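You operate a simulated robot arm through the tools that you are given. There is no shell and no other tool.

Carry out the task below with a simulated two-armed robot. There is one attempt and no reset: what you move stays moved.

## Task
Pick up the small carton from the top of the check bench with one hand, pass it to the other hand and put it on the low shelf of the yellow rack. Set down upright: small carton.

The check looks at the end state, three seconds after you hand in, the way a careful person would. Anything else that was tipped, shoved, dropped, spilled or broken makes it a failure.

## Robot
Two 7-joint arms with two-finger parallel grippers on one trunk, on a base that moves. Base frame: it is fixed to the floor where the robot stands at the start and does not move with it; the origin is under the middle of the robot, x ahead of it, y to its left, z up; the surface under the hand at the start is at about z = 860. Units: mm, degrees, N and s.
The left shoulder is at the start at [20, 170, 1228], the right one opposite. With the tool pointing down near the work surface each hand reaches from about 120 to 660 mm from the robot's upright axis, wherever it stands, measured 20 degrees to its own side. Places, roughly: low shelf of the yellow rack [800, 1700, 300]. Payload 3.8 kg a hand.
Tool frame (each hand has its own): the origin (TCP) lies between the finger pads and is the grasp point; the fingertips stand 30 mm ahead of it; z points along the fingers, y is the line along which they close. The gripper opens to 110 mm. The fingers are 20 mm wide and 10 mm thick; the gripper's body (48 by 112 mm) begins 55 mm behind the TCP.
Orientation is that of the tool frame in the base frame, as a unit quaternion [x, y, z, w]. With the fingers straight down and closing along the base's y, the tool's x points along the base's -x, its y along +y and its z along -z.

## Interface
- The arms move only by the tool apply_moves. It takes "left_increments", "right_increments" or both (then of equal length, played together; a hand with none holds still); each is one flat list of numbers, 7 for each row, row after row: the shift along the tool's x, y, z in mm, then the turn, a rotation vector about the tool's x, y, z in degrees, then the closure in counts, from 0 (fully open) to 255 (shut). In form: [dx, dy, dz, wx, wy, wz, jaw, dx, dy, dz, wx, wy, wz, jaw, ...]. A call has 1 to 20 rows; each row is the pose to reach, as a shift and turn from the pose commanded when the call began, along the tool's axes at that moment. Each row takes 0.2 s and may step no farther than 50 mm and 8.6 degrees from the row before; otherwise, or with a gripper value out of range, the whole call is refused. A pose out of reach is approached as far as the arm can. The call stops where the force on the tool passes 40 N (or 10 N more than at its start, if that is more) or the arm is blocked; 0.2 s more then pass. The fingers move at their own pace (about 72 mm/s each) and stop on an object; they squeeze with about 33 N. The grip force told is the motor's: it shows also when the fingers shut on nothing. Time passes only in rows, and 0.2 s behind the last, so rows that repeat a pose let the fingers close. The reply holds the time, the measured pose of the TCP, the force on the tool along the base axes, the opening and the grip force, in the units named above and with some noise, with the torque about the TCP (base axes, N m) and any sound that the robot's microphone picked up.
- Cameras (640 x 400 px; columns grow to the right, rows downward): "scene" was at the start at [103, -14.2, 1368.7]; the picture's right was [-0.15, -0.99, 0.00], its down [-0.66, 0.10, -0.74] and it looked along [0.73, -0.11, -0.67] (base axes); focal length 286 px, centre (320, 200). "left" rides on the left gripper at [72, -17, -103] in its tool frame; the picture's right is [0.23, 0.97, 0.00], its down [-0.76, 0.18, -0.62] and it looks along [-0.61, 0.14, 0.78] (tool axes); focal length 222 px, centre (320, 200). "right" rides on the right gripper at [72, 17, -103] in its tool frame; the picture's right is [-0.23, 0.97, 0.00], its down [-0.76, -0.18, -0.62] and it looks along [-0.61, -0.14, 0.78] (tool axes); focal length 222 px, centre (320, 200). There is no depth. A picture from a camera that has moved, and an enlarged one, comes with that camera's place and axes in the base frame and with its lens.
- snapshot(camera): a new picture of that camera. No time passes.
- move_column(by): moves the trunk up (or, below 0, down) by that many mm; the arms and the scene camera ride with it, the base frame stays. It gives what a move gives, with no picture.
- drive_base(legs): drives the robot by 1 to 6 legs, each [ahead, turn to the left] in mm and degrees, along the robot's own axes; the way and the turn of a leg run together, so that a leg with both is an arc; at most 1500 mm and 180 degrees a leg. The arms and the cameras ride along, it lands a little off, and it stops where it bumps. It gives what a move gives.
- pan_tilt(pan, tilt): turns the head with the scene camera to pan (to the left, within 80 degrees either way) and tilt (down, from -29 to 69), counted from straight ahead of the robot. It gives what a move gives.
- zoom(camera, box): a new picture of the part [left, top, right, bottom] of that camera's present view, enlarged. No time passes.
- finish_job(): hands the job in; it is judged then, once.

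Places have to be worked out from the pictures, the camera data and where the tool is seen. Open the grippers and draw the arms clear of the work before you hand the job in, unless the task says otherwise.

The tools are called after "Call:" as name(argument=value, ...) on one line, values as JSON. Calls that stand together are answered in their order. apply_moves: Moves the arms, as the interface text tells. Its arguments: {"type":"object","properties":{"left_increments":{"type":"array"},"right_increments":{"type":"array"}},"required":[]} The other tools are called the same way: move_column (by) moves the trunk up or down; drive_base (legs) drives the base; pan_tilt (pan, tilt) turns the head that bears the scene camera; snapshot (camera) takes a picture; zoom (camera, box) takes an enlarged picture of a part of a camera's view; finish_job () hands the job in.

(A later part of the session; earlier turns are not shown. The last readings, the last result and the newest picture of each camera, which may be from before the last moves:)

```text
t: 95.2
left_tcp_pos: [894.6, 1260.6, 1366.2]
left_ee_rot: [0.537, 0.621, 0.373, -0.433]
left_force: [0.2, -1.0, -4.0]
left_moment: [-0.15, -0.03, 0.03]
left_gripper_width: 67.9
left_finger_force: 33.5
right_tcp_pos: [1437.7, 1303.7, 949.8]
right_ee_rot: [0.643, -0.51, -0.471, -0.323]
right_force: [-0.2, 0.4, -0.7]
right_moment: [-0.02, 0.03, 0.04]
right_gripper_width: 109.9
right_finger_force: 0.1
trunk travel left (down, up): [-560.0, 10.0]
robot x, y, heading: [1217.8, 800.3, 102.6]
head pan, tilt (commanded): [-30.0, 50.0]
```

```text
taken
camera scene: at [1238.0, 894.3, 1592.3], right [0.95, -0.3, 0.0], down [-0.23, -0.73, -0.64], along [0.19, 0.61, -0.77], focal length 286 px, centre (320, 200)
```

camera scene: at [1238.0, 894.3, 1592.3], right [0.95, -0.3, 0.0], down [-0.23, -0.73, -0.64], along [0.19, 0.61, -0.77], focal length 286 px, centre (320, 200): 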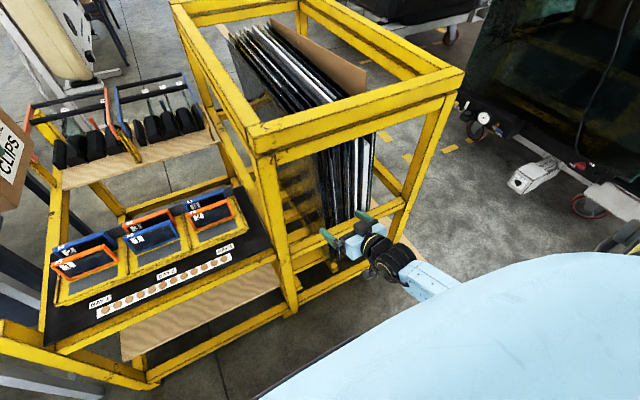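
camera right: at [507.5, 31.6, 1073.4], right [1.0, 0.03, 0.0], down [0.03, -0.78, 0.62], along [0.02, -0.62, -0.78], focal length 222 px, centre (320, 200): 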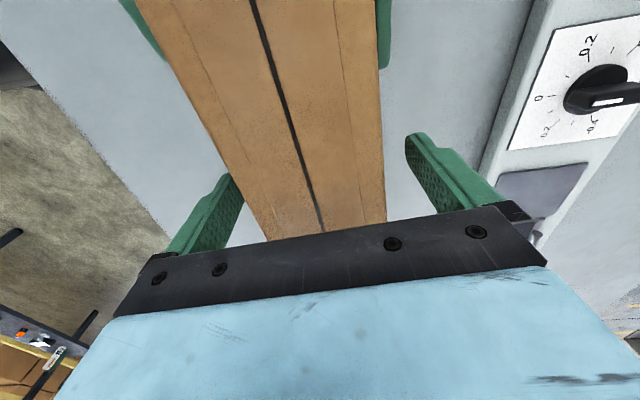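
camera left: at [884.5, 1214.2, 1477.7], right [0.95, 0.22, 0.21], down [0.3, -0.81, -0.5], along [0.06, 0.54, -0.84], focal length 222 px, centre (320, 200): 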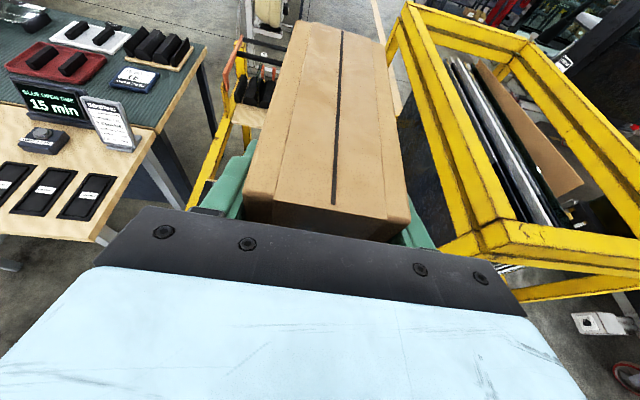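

The probe reached a 20° slant with the camera underneath at 513 mm below the shoulder, so a camera-below attitude works low down. I check the attitude I really want: 40° slant, about 500 mm ahead and 535 mm below the shoulder.

Call:
apply_moves(right_increments=[0, 5, 10.5, 0.7, 3.33, 0.25, 0, 0, 10, 21, 1.4, 6.67, 0.5, 0, 0, 15, 31.5, 2.1, 10, 0.75, 0, 0, 20, 42, 2.8, 13.3, 1, 0, 0, 25, 52.5, 3.5, 16.7, 1.25, 0, -0.6, 29.4, 63.1, 4.2, 20, 1.5, 0, -0.6, 29.4, 63.1, 4.2, 20, 1.5, 0])

Call:
snapshot(camera="scene")

```text
t: 96.8
left_tcp_pos: [892.9, 1260.9, 1365.4]
left_ee_rot: [0.536, 0.621, 0.373, -0.433]
left_force: [-0.3, 1.2, -3.9]
left_moment: [-0.18, -0.03, -0.03]
left_gripper_width: 67.8
left_finger_force: 33.2
right_tcp_pos: [1429.3, 1343.5, 918.5]
right_ee_rot: [0.696, -0.584, -0.339, -0.245]
right_force: [0.5, 0.5, -0.4]
right_moment: [0.0, -0.01, 0.04]
right_gripper_width: 109.9
right_finger_force: 0.0
right hand out of reach, approached as far as the arm can: row 2, 3, 4, 5, 6, 7
trunk travel left (down, up): [-560.0, 10.0]
robot x, y, heading: [1216.9, 803.1, 102.6]
head pan, tilt (commanded): [-30.0, 50.0]
```

```text
taken
camera scene: at [1237.1, 894.7, 1592.3], right [0.95, -0.3, 0.0], down [-0.23, -0.73, -0.64], along [0.19, 0.61, -0.77], focal length 286 px, centre (320, 200)
```

scene: 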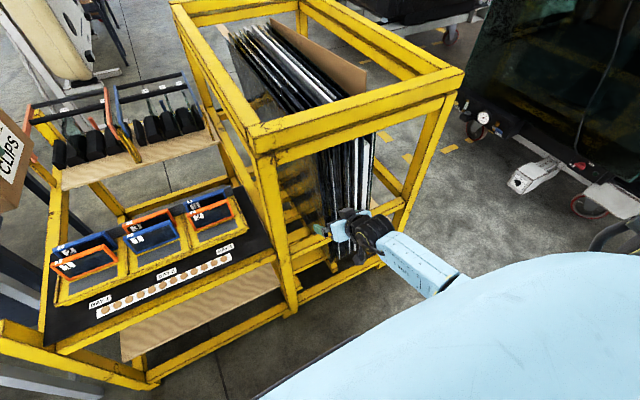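

The 40° slant is reachable at 482 mm ahead, 324 mm to the side and 545 mm below the shoulder. I check how much further ahead that attitude can reach.

Call:
apply_moves(right_increments=[-13, 0, 15.2, 0, 0, 0, 0, -26, 0, 30.4, 0, 0, 0, 0, -39, 0, 45.6, 0, 0, 0, 0, -39, 0, 45.6, 0, 0, 0, 0])

```text
t: 97.8
left_tcp_pos: [893.3, 1261.3, 1364.9]
left_ee_rot: [0.537, 0.621, 0.374, -0.432]
left_force: [-0.2, -0.3, -2.4]
left_moment: [-0.15, -0.01, 0.01]
left_gripper_width: 67.6
left_finger_force: 32.8
right_tcp_pos: [1416.9, 1404.3, 921.0]
right_ee_rot: [0.695, -0.585, -0.338, -0.248]
right_force: [0.3, 0.4, -0.4]
right_moment: [-0.02, -0.03, 0.03]
right_gripper_width: 109.7
right_finger_force: 0.1
trunk travel left (down, up): [-560.0, 10.0]
robot x, y, heading: [1214.7, 802.5, 102.5]
head pan, tilt (commanded): [-30.0, 50.0]
```

That attitude works out to 540 mm ahead too. So I need to re-grip the carton with the left hand in a camera-below, 40° attitude. The safest way is to set the carton back down on a free patch of the check bench and re-take it with the left hand. First I retract the right arm.

Call:
apply_moves(right_increments=[9.8, 0, -28, 0, 3, 0, 0, 10, 1, -60, 0, 6, 0, 0, 0, 2, -95, 0, 10, 0, 0, -13, 3, -127, 0, 14, 0, 0, -28, 4, -160, 0, 18, 0, 0, -43, 5, -192, 0, 22, 0, 0, -58, 6, -224, 0, 26, 0, 0, -73, 7, -256, 0, 30, 0, 0, -88, 8, -288, 0, 34, 0, 0, -103, 9, -320, 0, 38, 0, 0, -120, 10, -350, 0, 42, 0, 0, -138, 12, -382, 0, 46, 0, 0, -161, 14, -417, 0, 49.4, 0, 0, -161, 14, -417, 0, 49.4, 0, 0])

Call:
pan_tilt(pan=60, tilt=35)

Call:
snapshot(camera="scene")

```text
t: 100.8
left_tcp_pos: [892.4, 1260.7, 1365.1]
left_ee_rot: [0.537, 0.621, 0.374, -0.432]
left_force: [0.3, 0.5, -4.1]
left_moment: [-0.15, -0.04, -0.04]
left_gripper_width: 68.1
left_finger_force: 33.2
right_tcp_pos: [1465.7, 1195.6, 1314.4]
right_ee_rot: [0.772, -0.635, -0.016, 0.02]
right_force: [0.3, -1.0, 0.1]
right_moment: [0.02, 0.01, -0.02]
right_gripper_width: 109.9
right_finger_force: 0.0
trunk travel left (down, up): [-560.0, 10.0]
robot x, y, heading: [1220.3, 804.0, 102.7]
head pan, tilt (commanded): [-30.0, 50.0]
```

```text
t: 102.5
left_tcp_pos: [894.1, 1260.0, 1364.2]
left_ee_rot: [0.537, 0.621, 0.374, -0.432]
left_force: [0.0, -0.5, -2.5]
left_moment: [-0.15, 0.01, 0.0]
left_gripper_width: 67.7
left_finger_force: 32.4
right_tcp_pos: [1465.5, 1195.4, 1312.5]
right_ee_rot: [0.772, -0.635, -0.016, 0.019]
right_force: [-0.5, -0.7, -0.1]
right_moment: [0.02, -0.02, 0.0]
right_gripper_width: 110.2
right_finger_force: 0.1
trunk travel left (down, up): [-560.0, 10.0]
robot x, y, heading: [1218.5, 802.2, 102.6]
head pan, tilt (commanded): [60.0, 35.0]
```

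```text
taken
camera scene: at [1130.1, 847.6, 1614.0], right [0.3, 0.95, 0.0], down [0.55, -0.17, -0.82], along [-0.78, 0.25, -0.57], focal length 286 px, centre (320, 200)
```

scene: 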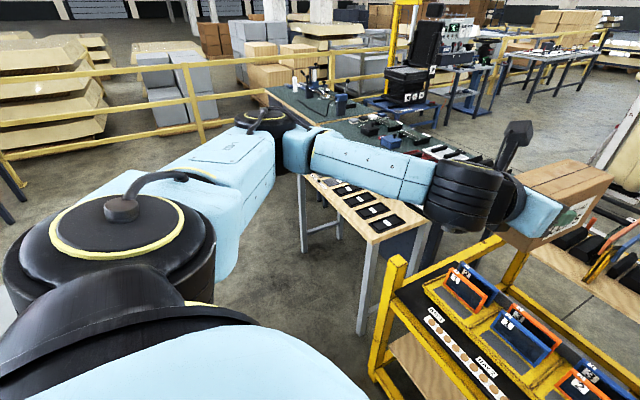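

The aisle back toward the check bench is clear. I turn left, drive back along the aisle and turn to face the bench's left side, keeping the carton high.

Call:
drive_base(legs=[[0, 88], [1120, 0], [0, 90]])

Call:
pan_tilt(pan=0, tilt=50)

Call:
snapshot(camera="scene")

Call:
snapshot(camera="left")

```text
t: 115.8
left_tcp_pos: [451.8, 107.8, 1365.0]
left_ee_rot: [0.615, -0.543, 0.428, 0.378]
left_force: [0.2, 0.1, -3.7]
left_moment: [0.2, 0.04, -0.01]
left_gripper_width: 67.9
left_finger_force: 32.2
right_tcp_pos: [-119.6, 184.8, 1314.3]
right_ee_rot: [0.643, 0.766, 0.019, 0.017]
right_force: [0.0, 0.0, 0.2]
right_moment: [0.0, 0.01, 0.03]
right_gripper_width: 109.9
right_finger_force: 0.2
trunk travel left (down, up): [-560.0, 10.0]
robot x, y, heading: [136.0, 570.2, -78.5]
head pan, tilt (commanded): [60.0, 35.0]
```

```text
t: 117.1
left_tcp_pos: [450.7, 107.9, 1365.7]
left_ee_rot: [0.617, -0.543, 0.428, 0.377]
left_force: [-0.4, -0.1, -2.9]
left_moment: [0.13, 0.02, -0.02]
left_gripper_width: 67.7
left_finger_force: 32.7
right_tcp_pos: [-119.0, 184.9, 1313.7]
right_ee_rot: [0.642, 0.767, 0.018, 0.016]
right_force: [0.3, 1.0, -0.1]
right_moment: [-0.01, -0.01, -0.01]
right_gripper_width: 109.9
right_finger_force: 0.0
trunk travel left (down, up): [-560.0, 10.0]
robot x, y, heading: [133.4, 574.4, -78.4]
head pan, tilt (commanded): [0.0, 50.0]
```

```text
taken
camera scene: at [153.4, 475.6, 1592.3], right [-0.98, -0.2, 0.0], down [-0.15, 0.75, -0.64], along [0.13, -0.63, -0.77], focal length 286 px, centre (320, 200)
```

scene: 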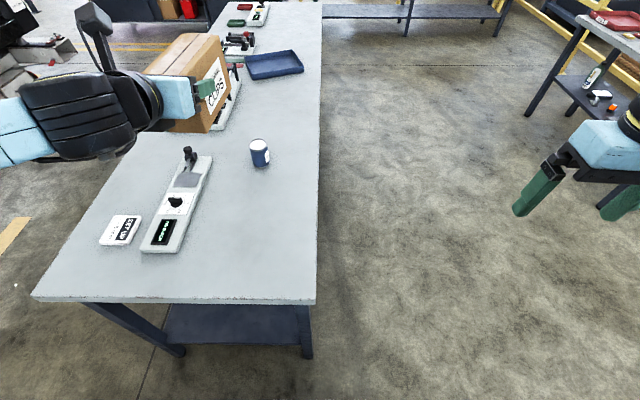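

```text
taken
camera left: at [458.3, 182.1, 1468.7], right [-0.96, -0.2, 0.21], down [-0.28, 0.82, -0.5], along [-0.08, -0.54, -0.84], focal length 222 px, centre (320, 200)
```

left: 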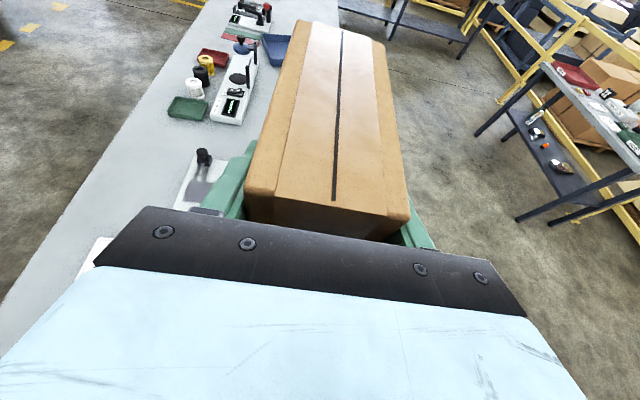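

The robot is at (134, 572) facing the bench. The left hand sits over a bare patch around (456, 70), clear of the fixture at x≥640 and the edges. I lower the trunk until the carton is about 15 mm above the bench.

Call:
move_column(by=-300)

Call:
move_column(by=-118)

Call:
snapshot(camera="scene")

```text
t: 120.1
left_tcp_pos: [452.2, 108.7, 1064.9]
left_ee_rot: [0.616, -0.543, 0.428, 0.378]
left_force: [-0.1, 0.4, -3.3]
left_moment: [0.13, 0.0, -0.02]
left_gripper_width: 68.0
left_finger_force: 32.2
right_tcp_pos: [-119.1, 184.6, 1013.8]
right_ee_rot: [0.642, 0.766, 0.018, 0.016]
right_force: [0.9, 0.1, -0.7]
right_moment: [0.03, 0.0, 0.02]
right_gripper_width: 110.0
right_finger_force: 0.0
trunk travel left (down, up): [-260.0, 310.0]
robot x, y, heading: [133.7, 574.1, -78.5]
head pan, tilt (commanded): [0.0, 50.0]
```

```text
t: 121.6
left_tcp_pos: [451.7, 108.3, 946.9]
left_ee_rot: [0.616, -0.543, 0.429, 0.378]
left_force: [-0.2, 0.0, -3.7]
left_moment: [0.19, 0.04, 0.01]
left_gripper_width: 68.0
left_finger_force: 32.9
right_tcp_pos: [-119.9, 184.5, 896.0]
right_ee_rot: [0.642, 0.766, 0.018, 0.016]
right_force: [-0.6, 0.7, -0.4]
right_moment: [0.02, 0.04, 0.04]
right_gripper_width: 110.2
right_finger_force: 0.1
trunk travel left (down, up): [-142.0, 428.0]
robot x, y, heading: [131.6, 571.0, -78.6]
head pan, tilt (commanded): [0.0, 50.0]
```

```text
taken
camera scene: at [153.3, 475.7, 1174.4], right [-0.98, -0.2, 0.0], down [-0.15, 0.75, -0.64], along [0.13, -0.63, -0.77], focal length 286 px, centre (320, 200)
```

scene: 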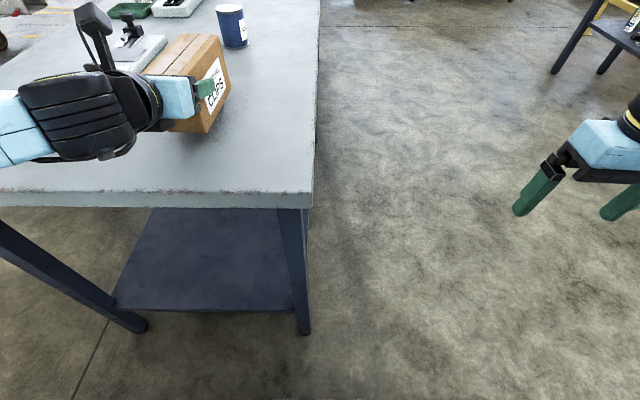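

The carton hovers just above the bench. I zoom in to check the gap and attitude before the final millimetres.

Call:
zoom(camera="scene", box=[120, 20, 280, 160])

Call:
move_column(by=-12)

```text
2.86 times, centred on (200, 90) of scene
camera zoom: at [153.3, 475.7, 1174.4], right [-0.98, -0.2, 0.0], down [-0.15, 0.75, -0.64], along [0.13, -0.63, -0.77], focal length 817 px, centre (663, 514)
```

zoom: 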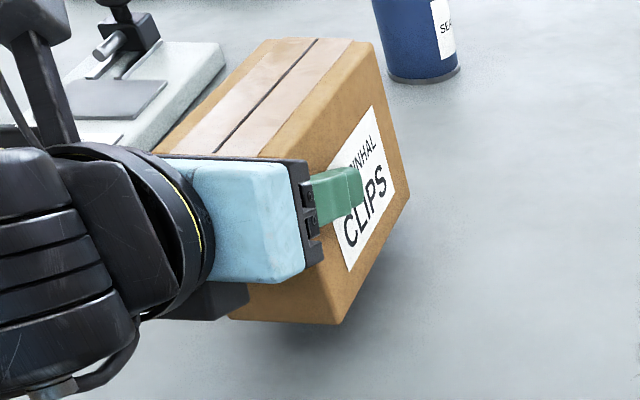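

```text
t: 122.2
left_tcp_pos: [451.5, 109.0, 935.5]
left_ee_rot: [0.616, -0.543, 0.428, 0.378]
left_force: [0.4, 0.0, -3.3]
left_moment: [0.13, -0.01, 0.0]
left_gripper_width: 67.9
left_finger_force: 32.8
right_tcp_pos: [-118.7, 185.5, 884.2]
right_ee_rot: [0.642, 0.766, 0.019, 0.016]
right_force: [0.0, 1.1, 0.2]
right_moment: [0.02, -0.01, -0.02]
right_gripper_width: 110.0
right_finger_force: 0.0
trunk travel left (down, up): [-130.0, 440.0]
robot x, y, heading: [131.2, 571.8, -78.5]
head pan, tilt (commanded): [0.0, 50.0]
```

Still hanging freely at -3.3 N. I lower in small steps until the bench takes the weight.

Call:
move_column(by=-5)

Call:
move_column(by=-3)

Call:
move_column(by=-2)

```text
t: 122.7
left_tcp_pos: [451.4, 108.0, 930.8]
left_ee_rot: [0.616, -0.543, 0.429, 0.377]
left_force: [-0.8, 0.7, -3.3]
left_moment: [0.14, 0.03, 0.0]
left_gripper_width: 68.1
left_finger_force: 32.4
right_tcp_pos: [-120.5, 185.1, 877.9]
right_ee_rot: [0.642, 0.766, 0.018, 0.015]
right_force: [0.3, -0.1, -0.6]
right_moment: [-0.03, 0.03, -0.01]
right_gripper_width: 110.1
right_finger_force: 0.0
trunk travel left (down, up): [-125.0, 445.0]
robot x, y, heading: [136.9, 574.2, -78.9]
head pan, tilt (commanded): [0.0, 50.0]
```

```text
t: 123.2
left_tcp_pos: [451.6, 109.4, 928.1]
left_ee_rot: [0.615, -0.542, 0.429, 0.378]
left_force: [-0.2, -0.4, -2.1]
left_moment: [-0.04, 0.0, 0.0]
left_gripper_width: 68.0
left_finger_force: 33.1
right_tcp_pos: [-119.4, 184.5, 876.1]
right_ee_rot: [0.643, 0.766, 0.019, 0.016]
right_force: [0.0, -0.2, 0.2]
right_moment: [0.0, 0.02, -0.04]
right_gripper_width: 110.1
right_finger_force: 0.0
trunk travel left (down, up): [-122.0, 448.0]
robot x, y, heading: [135.2, 572.9, -78.5]
head pan, tilt (commanded): [0.0, 50.0]
```

```text
t: 123.7
left_tcp_pos: [452.0, 108.6, 926.8]
left_ee_rot: [0.615, -0.542, 0.43, 0.379]
left_force: [0.2, 1.5, 3.9]
left_moment: [-0.7, -0.06, 0.09]
left_gripper_width: 68.0
left_finger_force: 32.6
right_tcp_pos: [-119.7, 185.4, 873.7]
right_ee_rot: [0.642, 0.766, 0.018, 0.017]
right_force: [0.1, -0.6, -0.1]
right_moment: [-0.01, -0.02, -0.03]
right_gripper_width: 110.0
right_finger_force: 0.0
trunk travel left (down, up): [-120.0, 450.0]
robot x, y, heading: [132.4, 574.7, -78.7]
head pan, tilt (commanded): [0.0, 50.0]
```

The bench has taken the carton, touching first at the far end with a tilt of only about 2°. I open the left gripper to set it down.

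Call:
apply_moves(left_increments=[0, 0, 0, 0, 0, 0, 90, 0, 0, 0, 0, 0, 0, 70, 0, 0, 0, 0, 0, 0, 30, 0, 0, 0, 0, 0, 0, 0, 0, 0, 0, 0, 0, 0, 0])

Call:
zoom(camera="scene", box=[120, 20, 280, 160])

Call:
snapshot(camera="left")

```text
t: 124.9
left_tcp_pos: [451.1, 108.5, 925.1]
left_ee_rot: [0.616, -0.543, 0.428, 0.378]
left_force: [0.3, 0.7, -0.6]
left_moment: [0.0, -0.02, 0.01]
left_gripper_width: 110.0
left_finger_force: 0.1
right_tcp_pos: [-118.4, 185.0, 873.8]
right_ee_rot: [0.642, 0.766, 0.019, 0.017]
right_force: [0.1, -0.2, 0.4]
right_moment: [-0.01, -0.03, 0.0]
right_gripper_width: 110.1
right_finger_force: 0.1
trunk travel left (down, up): [-120.0, 450.0]
robot x, y, heading: [136.2, 573.9, -78.5]
head pan, tilt (commanded): [0.0, 50.0]
```

```text
2.86 times, centred on (200, 90) of scene
camera zoom: at [153.1, 475.9, 1152.4], right [-0.98, -0.2, 0.0], down [-0.15, 0.75, -0.64], along [0.13, -0.63, -0.77], focal length 817 px, centre (663, 514)
```

zoom: 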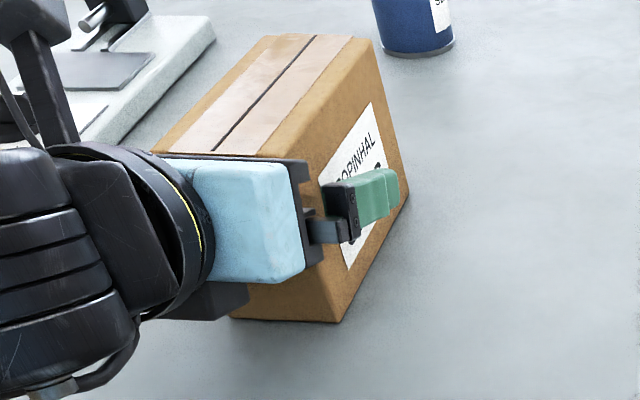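

```text
taken
camera left: at [458.1, 182.4, 1028.9], right [-0.96, -0.2, 0.21], down [-0.28, 0.82, -0.5], along [-0.08, -0.54, -0.84], focal length 222 px, centre (320, 200)
```

left: 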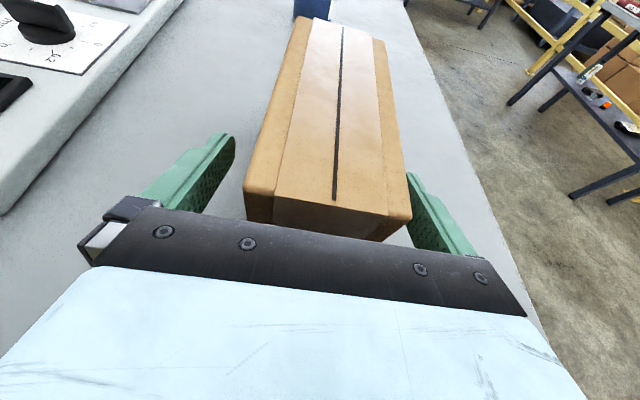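

The carton stands upright on the bench and the left fingers are clear of it on both sides. I raise the trunk straight up so the hand clears the carton.

Call:
move_column(by=150)

Call:
move_column(by=150)

Call:
snapshot(camera="scene")

Call:
snapshot(camera="left")

```text
t: 126.7
left_tcp_pos: [451.8, 108.0, 1074.9]
left_ee_rot: [0.615, -0.543, 0.429, 0.378]
left_force: [-0.8, -0.2, -0.6]
left_moment: [-0.01, 0.01, -0.01]
left_gripper_width: 110.0
left_finger_force: 0.0
right_tcp_pos: [-118.4, 184.1, 1022.9]
right_ee_rot: [0.642, 0.766, 0.019, 0.015]
right_force: [0.3, 0.1, -0.5]
right_moment: [-0.01, -0.01, 0.01]
right_gripper_width: 109.9
right_finger_force: 0.1
trunk travel left (down, up): [-270.0, 300.0]
robot x, y, heading: [135.5, 570.5, -78.7]
head pan, tilt (commanded): [0.0, 50.0]
```

```text
t: 128.4
left_tcp_pos: [451.8, 109.0, 1225.2]
left_ee_rot: [0.616, -0.543, 0.428, 0.378]
left_force: [-0.9, 0.4, 0.8]
left_moment: [-0.01, 0.0, 0.0]
left_gripper_width: 110.2
left_finger_force: 0.2
right_tcp_pos: [-119.6, 184.5, 1173.4]
right_ee_rot: [0.642, 0.766, 0.019, 0.015]
right_force: [-0.2, 0.1, 0.8]
right_moment: [0.02, 0.0, -0.02]
right_gripper_width: 109.9
right_finger_force: 0.1
trunk travel left (down, up): [-420.0, 150.0]
robot x, y, heading: [130.5, 572.0, -78.5]
head pan, tilt (commanded): [0.0, 50.0]
```

```text
taken
camera scene: at [153.1, 475.8, 1452.2], right [-0.98, -0.2, 0.0], down [-0.15, 0.75, -0.64], along [0.13, -0.63, -0.77], focal length 286 px, centre (320, 200)
```

scene: 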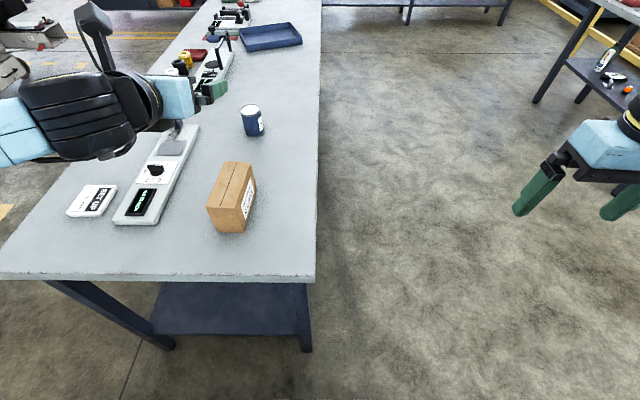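

```text
taken
camera left: at [458.1, 182.3, 1328.7], right [-0.96, -0.2, 0.21], down [-0.28, 0.82, -0.5], along [-0.08, -0.54, -0.84], focal length 222 px, centre (320, 200)
```

left: 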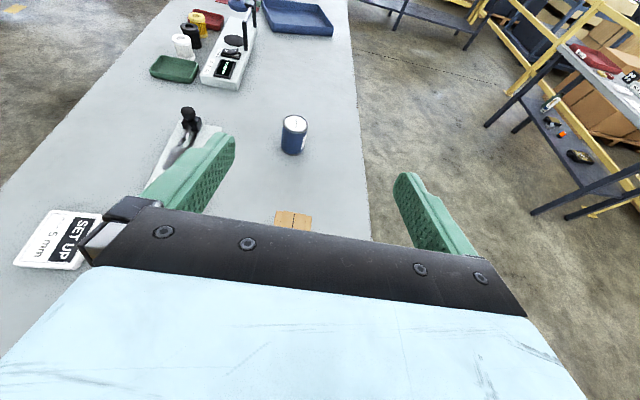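

The carton stands free and upright on the bench. Now I unwind the left hand along the way it came, first swinging it back to point to the right.

Call:
apply_moves(left_increments=[-0.6, 15.9, -1.6, -6.67, 0, 2.43, 0, -1.2, 31.7, -3.2, -13.34, 0, 4.86, 0, -1.7, 47.6, -4.8, -20, 0, 7.29, 0, -2.3, 63.5, -6.4, -26.7, 0, 9.72, 0, -2.9, 79.4, -8, -33.35, 0, 12.15, 0, -3.5, 95.2, -9.7, -40, 0, 14.58, 0, -4.1, 111, -11.3, -46.7, 0, 17, 0, -4.6, 127, -12.9, -53.4, 0, 19.4, 0, -5.2, 142.8, -14.5, -60, 0, 21.9, 0, -5.8, 158.7, -16.1, -66.7, 0, 24.3, 0, -5.8, 158.7, -16.1, -66.7, 0, 24.3, 0])

```text
t: 130.8
left_tcp_pos: [293.0, 105.9, 1225.4]
left_ee_rot: [-0.187, 0.798, -0.127, -0.558]
left_force: [0.1, -0.9, -0.7]
left_moment: [-0.02, 0.0, 0.0]
left_gripper_width: 110.2
left_finger_force: 0.1
right_tcp_pos: [-118.1, 185.4, 1172.1]
right_ee_rot: [0.642, 0.766, 0.018, 0.017]
right_force: [-0.5, 0.0, 0.3]
right_moment: [-0.03, -0.02, 0.04]
right_gripper_width: 109.8
right_finger_force: 0.1
trunk travel left (down, up): [-420.0, 150.0]
robot x, y, heading: [133.8, 574.6, -78.5]
head pan, tilt (commanded): [0.0, 50.0]
```

That worked. Next I bring the left hand back to the tool-down attitude further to the left.

Call:
apply_moves(left_increments=[-2.7, 0.5, -12.9, -3.94, -3.03, 5.62, 0, -5.4, 1, -25.8, -7.88, -6.05, 11.25, 0, -8.1, 1.5, -38.7, -11.82, -9.08, 16.87, 0, -10.8, 2, -51.6, -15.76, -12.1, 22.49, 0, -13.5, 2.5, -64.5, -19.7, -15.13, 28.11, 0, -16.2, 3, -77.4, -23.64, -18.15, 33.74, 0, -18.9, 3.5, -90.3, -27.58, -21.18, 39.36, 0, -21.6, 4, -103.2, -31.53, -24.2, 44.98, 0, -24.3, 4.6, -116.1, -35.47, -27.23, 50.6, 0, -27, 5.1, -129, -39.41, -30.25, 56.23, 0, -29.7, 5.6, -141.9, -43.35, -33.28, 61.85, 0, -32.3, 6.1, -154.8, -47.29, -36.3, 67.47, 0, -35, 6.6, -167.7, -51.23, -39.33, 73.09, 0, -37.7, 7.1, -180.6, -55.17, -42.35, 78.72, 0, -40.4, 7.6, -193.5, -59.11, -45.38, 84.34, 0, -43.1, 8.1, -206.4, -63.05, -48.4, 89.96, 0, -43.1, 8.1, -206.4, -63.05, -48.4, 89.96, 0])

Call:
snapshot(camera="scene")

```text
t: 134.4
left_tcp_pos: [475.9, 204.8, 1256.8]
left_ee_rot: [0.634, 0.773, 0.003, -0.001]
left_force: [0.5, 0.0, 0.5]
left_moment: [0.02, 0.0, 0.01]
left_gripper_width: 110.0
left_finger_force: 0.1
right_tcp_pos: [-119.2, 184.4, 1172.8]
right_ee_rot: [0.642, 0.766, 0.019, 0.016]
right_force: [0.7, -0.5, -0.2]
right_moment: [-0.02, 0.0, 0.03]
right_gripper_width: 110.0
right_finger_force: 0.0
trunk travel left (down, up): [-420.0, 150.0]
robot x, y, heading: [139.3, 573.4, -78.7]
head pan, tilt (commanded): [0.0, 50.0]
```

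```text
taken
camera scene: at [153.0, 475.5, 1452.3], right [-0.98, -0.2, 0.0], down [-0.15, 0.75, -0.64], along [0.13, -0.63, -0.77], focal length 286 px, centre (320, 200)
```

scene: 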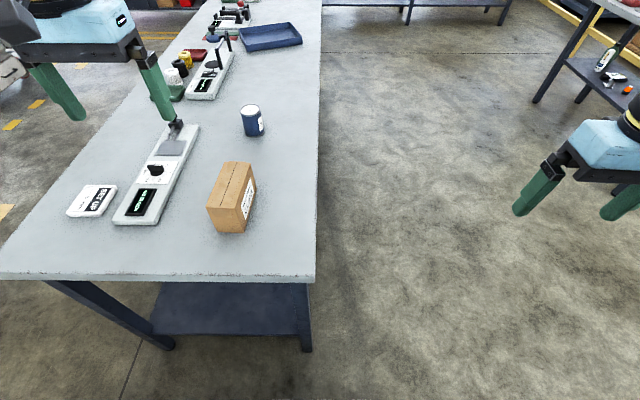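

The left hand is back to the basic tool-down attitude at (476, 205, 1257). I zoom on the standing carton to measure its position and heading.

Call:
zoom(camera="scene", box=[170, 140, 290, 250])

Call:
snapshot(camera="left")

```text
3.64 times, centred on (230, 195) of scene
camera zoom: at [153.0, 475.5, 1452.3], right [-0.98, -0.2, 0.0], down [-0.15, 0.75, -0.64], along [0.13, -0.63, -0.77], focal length 1040 px, centre (647, 218)
```

zoom: 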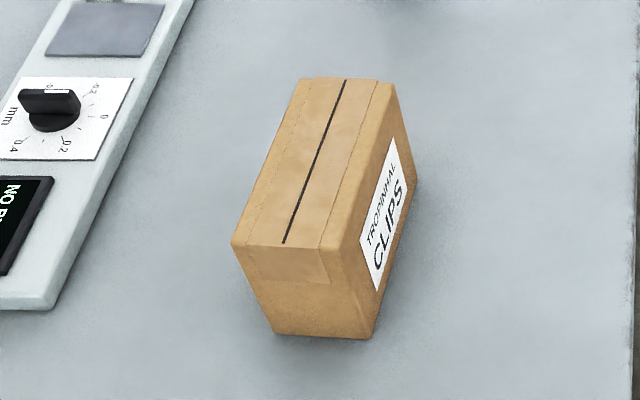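

```text
taken
camera left: at [444.1, 271.9, 1360.1], right [0.91, 0.41, 0.0], down [0.32, -0.72, 0.62], along [0.26, -0.56, -0.79], focal length 222 px, centre (320, 200)
```

left: 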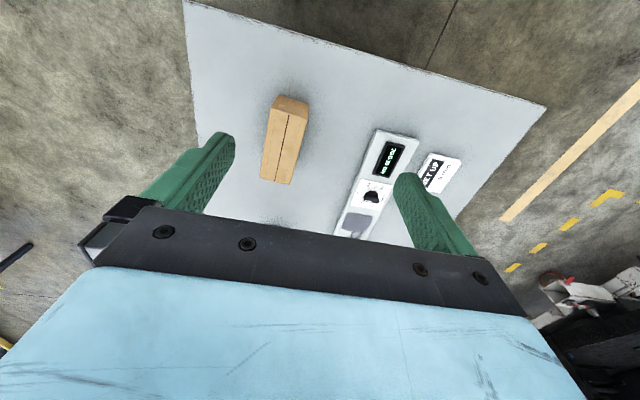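

The carton stands at about (453, 67), heading -82.7°. From here the camera-below grasp suits the left arm better further to its own side. I turn the base 15° right, which puts the grasp point at about 446 ahead and 342 left of the robot.

Call:
drive_base(legs=[[0, -15]])

Call:
pan_tilt(pan=20, tilt=50)

Call:
snapshot(camera="scene")

```text
t: 135.7
left_tcp_pos: [368.3, 129.2, 1255.7]
left_ee_rot: [0.73, 0.683, 0.002, -0.003]
left_force: [-0.3, -0.5, 0.0]
left_moment: [0.02, 0.02, 0.01]
left_gripper_width: 109.9
left_finger_force: 0.0
right_tcp_pos: [-212.0, 264.6, 1173.4]
right_ee_rot: [0.737, 0.675, 0.017, 0.018]
right_force: [0.6, 0.3, -0.4]
right_moment: [-0.01, -0.03, -0.02]
right_gripper_width: 109.9
right_finger_force: 0.1
trunk travel left (down, up): [-420.0, 150.0]
robot x, y, heading: [135.9, 574.5, -93.7]
head pan, tilt (commanded): [0.0, 50.0]
```

```text
t: 136.6
left_tcp_pos: [369.3, 128.6, 1257.1]
left_ee_rot: [0.73, 0.683, 0.002, -0.002]
left_force: [-0.2, 0.2, 0.3]
left_moment: [-0.01, 0.01, 0.0]
left_gripper_width: 110.0
left_finger_force: 0.1
right_tcp_pos: [-211.3, 264.4, 1174.0]
right_ee_rot: [0.737, 0.675, 0.017, 0.018]
right_force: [0.0, -0.4, 0.3]
right_moment: [0.02, 0.01, 0.04]
right_gripper_width: 110.1
right_finger_force: 0.1
trunk travel left (down, up): [-420.0, 150.0]
robot x, y, heading: [136.0, 571.9, -93.6]
head pan, tilt (commanded): [20.0, 50.0]
```

```text
taken
camera scene: at [154.1, 477.1, 1452.3], right [-0.96, -0.28, 0.0], down [-0.22, 0.73, -0.64], along [0.18, -0.62, -0.77], focal length 286 px, centre (320, 200)
```

scene: 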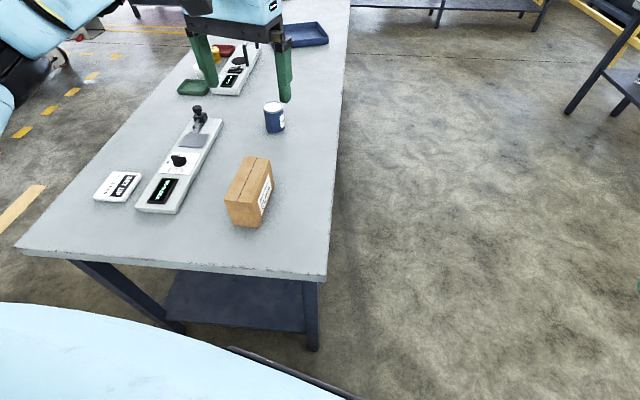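

I now pitch the left hand forward 50° (slant 40°, camera below), turned to the carton's heading, to a hover pose just above and behind the carton.

Call:
apply_moves(left_increments=[2.2, 7.3, 16.7, -0.48, -4.99, -1.03, 0, 4.3, 14.6, 33.4, -0.96, -9.97, -2.06, 0, 6.5, 21.8, 50.1, -1.44, -14.96, -3.09, 0, 8.7, 29.1, 66.8, -1.92, -19.94, -4.12, 0, 10.9, 36.4, 83.5, -2.4, -24.93, -5.15, 0, 13, 43.7, 100.2, -2.88, -29.91, -6.17, 0, 15.2, 51, 116.9, -3.36, -34.9, -7.2, 0, 17.4, 58.2, 133.6, -3.84, -39.88, -8.23, 0, 19.5, 65.5, 150.3, -4.32, -44.87, -9.26, 0, 21.7, 72.8, 167, -4.8, -49.85, -10.29, 0, 21.7, 72.8, 167, -4.8, -49.85, -10.29, 0])

Call:
snapshot(camera="scene")

Call:
snapshot(camera="left")

```text
t: 139.0
left_tcp_pos: [441.9, 147.3, 1090.2]
left_ee_rot: [0.6, 0.68, -0.278, 0.315]
left_force: [0.5, 0.1, 0.3]
left_moment: [0.03, -0.01, 0.0]
left_gripper_width: 110.2
left_finger_force: 0.1
right_tcp_pos: [-212.2, 264.1, 1173.0]
right_ee_rot: [0.737, 0.675, 0.016, 0.019]
right_force: [-0.4, 0.2, -0.5]
right_moment: [-0.03, -0.01, 0.01]
right_gripper_width: 110.3
right_finger_force: 0.0
trunk travel left (down, up): [-420.0, 150.0]
robot x, y, heading: [133.7, 575.5, -93.7]
head pan, tilt (commanded): [20.0, 50.0]
```

```text
taken
camera scene: at [153.9, 477.0, 1452.4], right [-0.96, -0.28, 0.0], down [-0.22, 0.73, -0.64], along [0.18, -0.62, -0.77], focal length 286 px, centre (320, 200)
```

scene: 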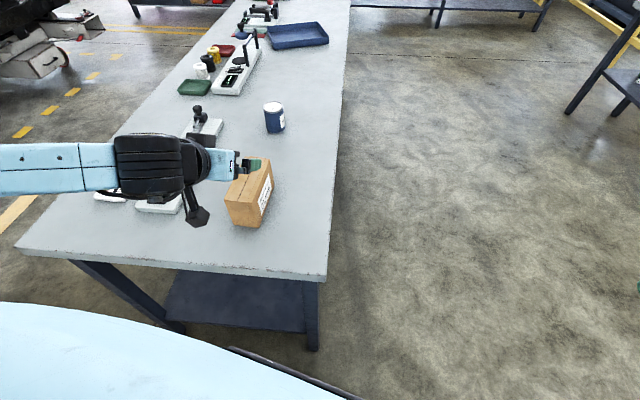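

```text
taken
camera left: at [408.2, 269.9, 1101.8], right [0.95, 0.27, -0.17], down [0.18, 0.0, 0.98], along [0.26, -0.96, -0.04], focal length 222 px, centre (320, 200)
```

left: 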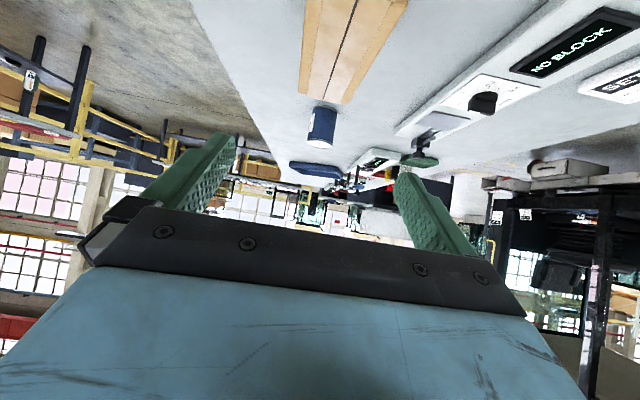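

The pose was reached exactly, with slant 40.2° and heading -82.8°, and the carton is centred between the open fingers. I descend most of the way toward the grasp point and check.

Call:
apply_moves(left_increments=[9, 0.1, 12.6, 0, 0, 0, 0, 18, 0.2, 25.2, 0, 0, 0, 0, 27, 0.3, 37.9, 0, 0, 0, 0, 36, 0.4, 50.5, 0, 0, 0, 0, 45, 0.4, 63.1, 0, 0, 0, 0, 54, 0.5, 75.8, 0, 0, 0, 0, 63, 0.6, 88.4, 0, 0, 0, 0, 72, 0.7, 101, 0, 0, 0, 0, 72, 0.7, 101, 0, 0, 0, 0])

Call:
snapshot(camera="left")

Call:
zoom(camera="scene", box=[130, 120, 310, 250])

```text
t: 141.0
left_tcp_pos: [513.4, 152.6, 995.6]
left_ee_rot: [0.601, 0.679, -0.28, 0.315]
left_force: [0.2, 0.5, 1.0]
left_moment: [-0.01, 0.01, 0.03]
left_gripper_width: 110.0
left_finger_force: 0.1
left hand out of reach, approached as far as the arm can: row 1, 2, 3, 4, 5, 6, 7, 8, 9
right_tcp_pos: [-211.7, 263.3, 1174.0]
right_ee_rot: [0.737, 0.675, 0.016, 0.018]
right_force: [-0.6, 0.2, 0.7]
right_moment: [0.0, -0.03, 0.04]
right_gripper_width: 109.9
right_finger_force: 0.1
trunk travel left (down, up): [-420.0, 150.0]
robot x, y, heading: [134.4, 573.1, -93.6]
head pan, tilt (commanded): [20.0, 50.0]
```

```text
taken
camera left: at [480.8, 275.9, 1006.3], right [0.95, 0.26, -0.18], down [0.18, 0.01, 0.98], along [0.26, -0.96, -0.04], focal length 222 px, centre (320, 200)
```

left: 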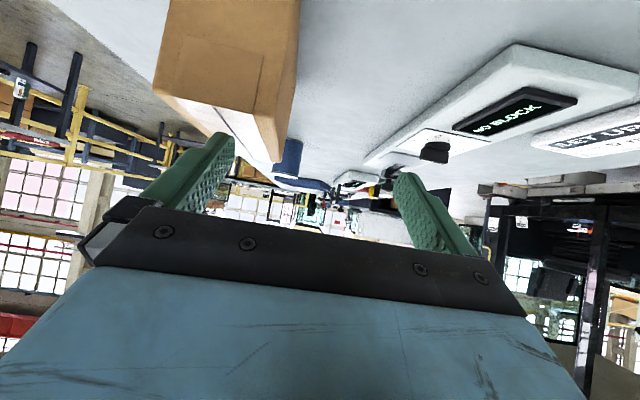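

```text
3.08 times, centred on (220, 185) of scene
camera zoom: at [155.3, 476.8, 1452.3], right [-0.96, -0.28, 0.0], down [-0.22, 0.73, -0.64], along [0.18, -0.62, -0.77], focal length 880 px, centre (628, 246)
```

zoom: 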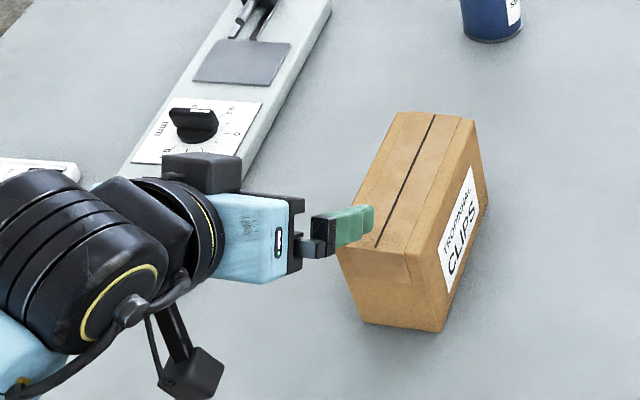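

The arm reached a limit and drifted sideways to x=513, stopping just above the carton without touching it (force about 0). I go straight back up, then reposition the base so the carton lies further ahead, where this attitude works.

Call:
apply_moves(left_increments=[-11, 0, -10, 0, 0, 0, 0, -23, 0, -19, 0, 0, 0, 0, -46, 0, -39, 0, 0, 0, 0, -69, 0, -58, 0, 0, 0, 0, -92, 0, -78, 0, 0, 0, 0, -114, 0, -97, 0, 0, 0, 0, -114, 0, -97, 0, 0, 0, 0])

Call:
zoom(camera="scene", box=[130, 120, 310, 250])

```text
t: 142.6
left_tcp_pos: [516.4, 152.5, 1144.2]
left_ee_rot: [0.6, 0.681, -0.277, 0.315]
left_force: [-0.4, -0.3, -0.5]
left_moment: [0.01, 0.01, 0.01]
left_gripper_width: 109.7
left_finger_force: 0.1
right_tcp_pos: [-211.4, 264.2, 1172.5]
right_ee_rot: [0.737, 0.675, 0.017, 0.018]
right_force: [0.1, 0.2, -0.2]
right_moment: [0.01, 0.02, -0.01]
right_gripper_width: 110.0
right_finger_force: 0.0
trunk travel left (down, up): [-420.0, 150.0]
robot x, y, heading: [135.2, 573.3, -93.8]
head pan, tilt (commanded): [20.0, 50.0]
```

```text
3.08 times, centred on (220, 185) of scene
camera zoom: at [154.2, 477.1, 1452.3], right [-0.96, -0.28, 0.0], down [-0.22, 0.73, -0.64], along [0.18, -0.62, -0.77], focal length 880 px, centre (628, 246)
```

zoom: 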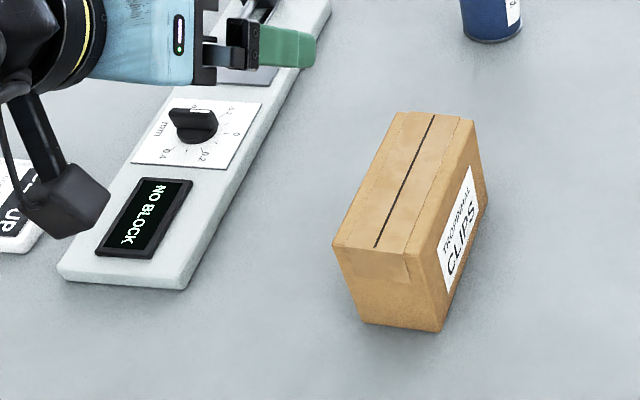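

The carton is untouched and still upright. I reposition the base to about (39, 597) heading -81°, so the grasp point will lie roughly 550 ahead and 324 left.

Call:
drive_base(legs=[[0, 79.7], [-99, 0], [0, -66.7]])

Call:
pan_tilt(pan=25, tilt=48)

Call:
snapshot(camera="scene")

```text
t: 150.1
left_tcp_pos: [502.7, 266.1, 1142.9]
left_ee_rot: [0.523, 0.742, -0.241, 0.343]
left_force: [0.0, -0.3, 0.0]
left_moment: [-0.07, 0.01, 0.03]
left_gripper_width: 109.9
left_finger_force: 0.1
right_tcp_pos: [-233.1, 219.8, 1172.9]
right_ee_rot: [0.661, 0.75, 0.018, 0.016]
right_force: [0.0, 0.3, 0.2]
right_moment: [-0.02, 0.03, 0.03]
right_gripper_width: 110.2
right_finger_force: 0.1
trunk travel left (down, up): [-420.0, 150.0]
robot x, y, heading: [39.7, 594.8, -81.0]
head pan, tilt (commanded): [20.0, 50.0]
```

```text
t: 150.7
left_tcp_pos: [500.6, 266.9, 1143.8]
left_ee_rot: [0.524, 0.742, -0.242, 0.343]
left_force: [-0.2, -0.2, 0.8]
left_moment: [-0.04, 0.03, -0.02]
left_gripper_width: 110.4
left_finger_force: 0.1
right_tcp_pos: [-232.6, 218.7, 1172.4]
right_ee_rot: [0.66, 0.751, 0.018, 0.017]
right_force: [0.5, 0.1, -0.1]
right_moment: [0.02, -0.01, 0.02]
right_gripper_width: 110.2
right_finger_force: 0.1
trunk travel left (down, up): [-420.0, 150.0]
robot x, y, heading: [38.4, 595.8, -81.4]
head pan, tilt (commanded): [25.0, 48.0]
```

```text
taken
camera scene: at [85.9, 508.4, 1455.1], right [-0.83, -0.56, 0.0], down [-0.41, 0.62, -0.67], along [0.37, -0.56, -0.74], focal length 286 px, centre (320, 200)
```

scene: 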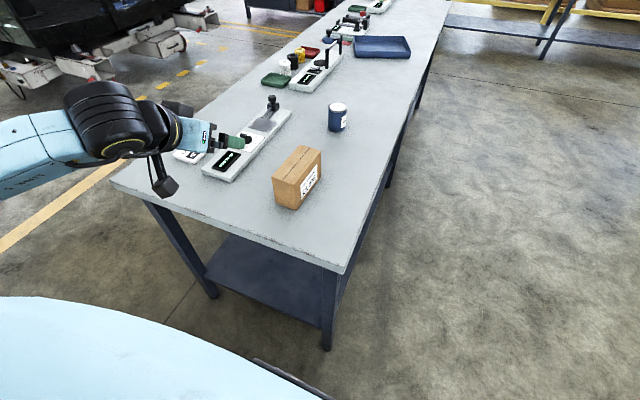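

The robot is at (39, 596) heading about -81°, and the target grasp is 546 ahead and 328 left. I move the left hand forward above the carton and turn it to the carton's heading.

Call:
apply_moves(left_increments=[-2.4, -12.2, 15, 1.16, 0, 0.99, 0, -4.7, -24.4, 30, 2.32, 0, 1.98, 0, -7.1, -36.6, 45, 3.48, 0, 2.97, 0, -9.5, -48.8, 60, 4.64, 0, 3.97, 0, -11.8, -61, 75, 5.8, 0, 4.96, 0, -14.2, -73.2, 90, 6.95, 0, 5.95, 0, -16.5, -85.4, 105, 8.1, 0, 6.94, 0, -18.9, -97.6, 120.1, 9.27, 0, 7.93, 0, -18.9, -97.6, 120.1, 9.27, 0, 7.93, 0])

Call:
snapshot(camera="left")

Call:
snapshot(camera="scene")

```text
t: 152.7
left_tcp_pos: [445.2, 136.3, 1078.9]
left_ee_rot: [0.6, 0.681, -0.277, 0.316]
left_force: [0.8, -1.1, -0.6]
left_moment: [0.02, -0.01, -0.01]
left_gripper_width: 110.0
left_finger_force: 0.0
right_tcp_pos: [-232.9, 220.1, 1173.6]
right_ee_rot: [0.66, 0.751, 0.017, 0.016]
right_force: [-0.5, 0.2, 0.4]
right_moment: [-0.02, -0.01, -0.01]
right_gripper_width: 110.0
right_finger_force: 0.0
trunk travel left (down, up): [-420.0, 150.0]
robot x, y, heading: [37.5, 597.7, -81.0]
head pan, tilt (commanded): [25.0, 48.0]
```

```text
taken
camera left: at [411.8, 259.0, 1090.4], right [0.95, 0.27, -0.17], down [0.18, 0.0, 0.98], along [0.27, -0.96, -0.04], focal length 222 px, centre (320, 200)
```

left: 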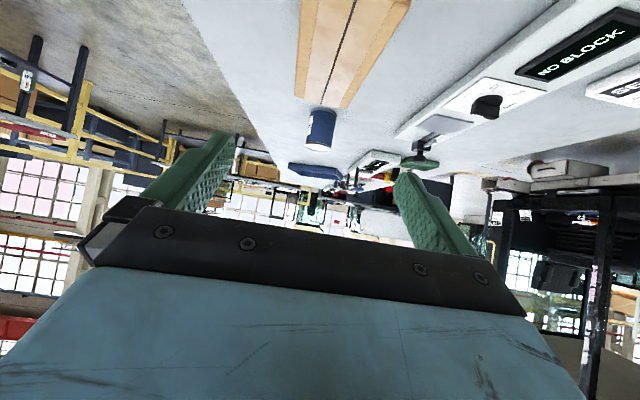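

```text
taken
camera scene: at [86.0, 508.8, 1455.1], right [-0.83, -0.56, 0.0], down [-0.41, 0.62, -0.67], along [0.37, -0.56, -0.74], focal length 286 px, centre (320, 200)
```

scene: 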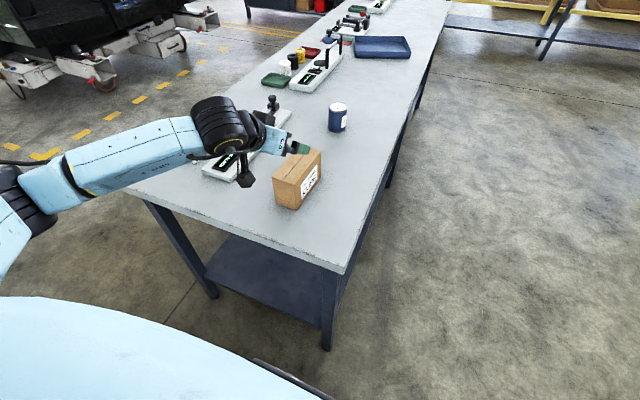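

This pose is reachable at that height. Before committing to the grasp, I want to know whether the left arm can lower this attitude to shelf depth. I raise the trunk fully and turn 40° left so the hand is off the bench, then try lowering in free space.

Call:
move_column(by=150)

Call:
drive_base(legs=[[0, 40]])

Call:
apply_moves(left_increments=[-0.0, 0, 0, 0, 0, 0, 0, 18.3, 0, 15.6, 0, 0, 0, 0, 36.6, 0, 31.2, 0, 0, 0, 0, 54.9, 0, 46.8, 0, 0, 0, 0, 73.2, 0, 62.4, 0, 0, 0, 0, 91.5, 0, 78, 0, 0, 0, 0, 109.8, 0, 93.6, 0, 0, 0, 0, 128.1, 0, 109.2, 0, 0, 0, 0, 146.4, 0, 124.8, 0, 0, 0, 0, 164.7, 0, 140.4, 0, 0, 0, 0, 183, 0, 156, 0, 0, 0, 0, 201.3, 0, 171.6, 0, 0, 0, 0, 219.6, 0, 187.2, 0, 0, 0, 0, 219.6, 0, 187.2, 0, 0, 0, 0])

Call:
snapshot(camera="scene")

```text
t: 154.5
left_tcp_pos: [446.7, 135.5, 1228.7]
left_ee_rot: [0.601, 0.681, -0.277, 0.315]
left_force: [0.0, -0.4, 0.1]
left_moment: [-0.03, 0.04, -0.01]
left_gripper_width: 110.0
left_finger_force: 0.0
right_tcp_pos: [-231.6, 219.8, 1322.6]
right_ee_rot: [0.66, 0.75, 0.018, 0.016]
right_force: [-0.5, 0.1, -0.5]
right_moment: [-0.01, -0.02, 0.01]
right_gripper_width: 109.9
right_finger_force: 0.0
trunk travel left (down, up): [-570.0, 0.0]
robot x, y, heading: [41.1, 596.1, -81.2]
head pan, tilt (commanded): [25.0, 48.0]
```

```text
t: 156.8
left_tcp_pos: [648.1, 506.0, 1230.1]
left_ee_rot: [0.329, 0.846, -0.152, 0.391]
left_force: [-0.7, -0.5, 0.1]
left_moment: [-0.01, 0.02, 0.01]
left_gripper_width: 110.0
left_finger_force: 0.0
right_tcp_pos: [74.5, 134.2, 1323.1]
right_ee_rot: [0.362, 0.932, 0.023, 0.009]
right_force: [-0.5, 0.9, -0.1]
right_moment: [0.0, -0.01, -0.02]
right_gripper_width: 109.8
right_finger_force: 0.0
trunk travel left (down, up): [-570.0, 0.0]
robot x, y, heading: [36.6, 595.7, -41.0]
head pan, tilt (commanded): [25.0, 48.0]
```

```text
t: 159.8
left_tcp_pos: [647.7, 506.9, 940.9]
left_ee_rot: [0.33, 0.846, -0.152, 0.391]
left_force: [-0.5, 0.3, -0.1]
left_moment: [-0.01, 0.01, 0.01]
left_gripper_width: 109.9
left_finger_force: 0.0
right_tcp_pos: [74.1, 133.4, 1323.4]
right_ee_rot: [0.362, 0.932, 0.023, 0.009]
right_force: [-0.4, 0.8, 0.4]
right_moment: [0.03, 0.0, 0.01]
right_gripper_width: 109.9
right_finger_force: 0.0
trunk travel left (down, up): [-570.0, 0.0]
robot x, y, heading: [44.8, 596.6, -41.0]
head pan, tilt (commanded): [25.0, 48.0]
```

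```text
taken
camera scene: at [130.3, 559.2, 1605.1], right [-0.28, -0.96, 0.0], down [-0.71, 0.21, -0.67], along [0.64, -0.19, -0.74], focal length 286 px, centre (320, 200)
```

scene: 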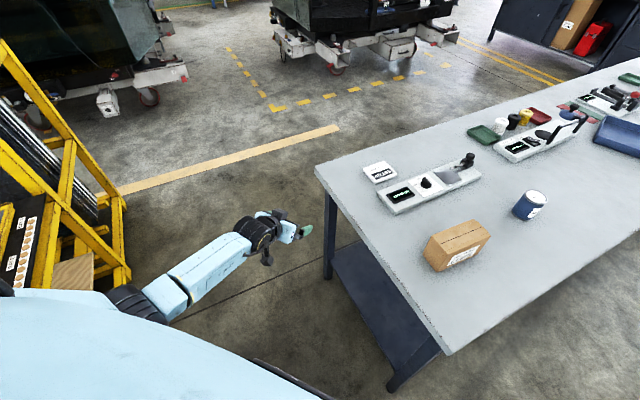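

Lowering works fully here: the hand is 532 mm below the shoulder with no limit reported. I also check 60 mm further ahead and a little lower, to know the margin.

Call:
apply_moves(left_increments=[-13, 0, 15.2, 0, 0, 0, 0, -26, 0, 30.4, 0, 0, 0, 0, -39, 0, 45.6, 0, 0, 0, 0, -24, 0, 58.5, 0, 0, 0, 0, -24, 0, 58.5, 0, 0, 0, 0])

```text
t: 161.0
left_tcp_pos: [692.4, 466.3, 922.0]
left_ee_rot: [0.329, 0.845, -0.151, 0.392]
left_force: [0.3, -0.5, -0.2]
left_moment: [0.0, 0.01, 0.01]
left_gripper_width: 110.0
left_finger_force: 0.0
right_tcp_pos: [74.8, 132.3, 1323.3]
right_ee_rot: [0.362, 0.932, 0.023, 0.009]
right_force: [0.1, 0.6, 0.3]
right_moment: [-0.01, 0.0, -0.02]
right_gripper_width: 109.6
right_finger_force: 0.1
trunk travel left (down, up): [-570.0, 0.0]
robot x, y, heading: [37.7, 601.3, -41.0]
head pan, tilt (commanded): [25.0, 48.0]
```

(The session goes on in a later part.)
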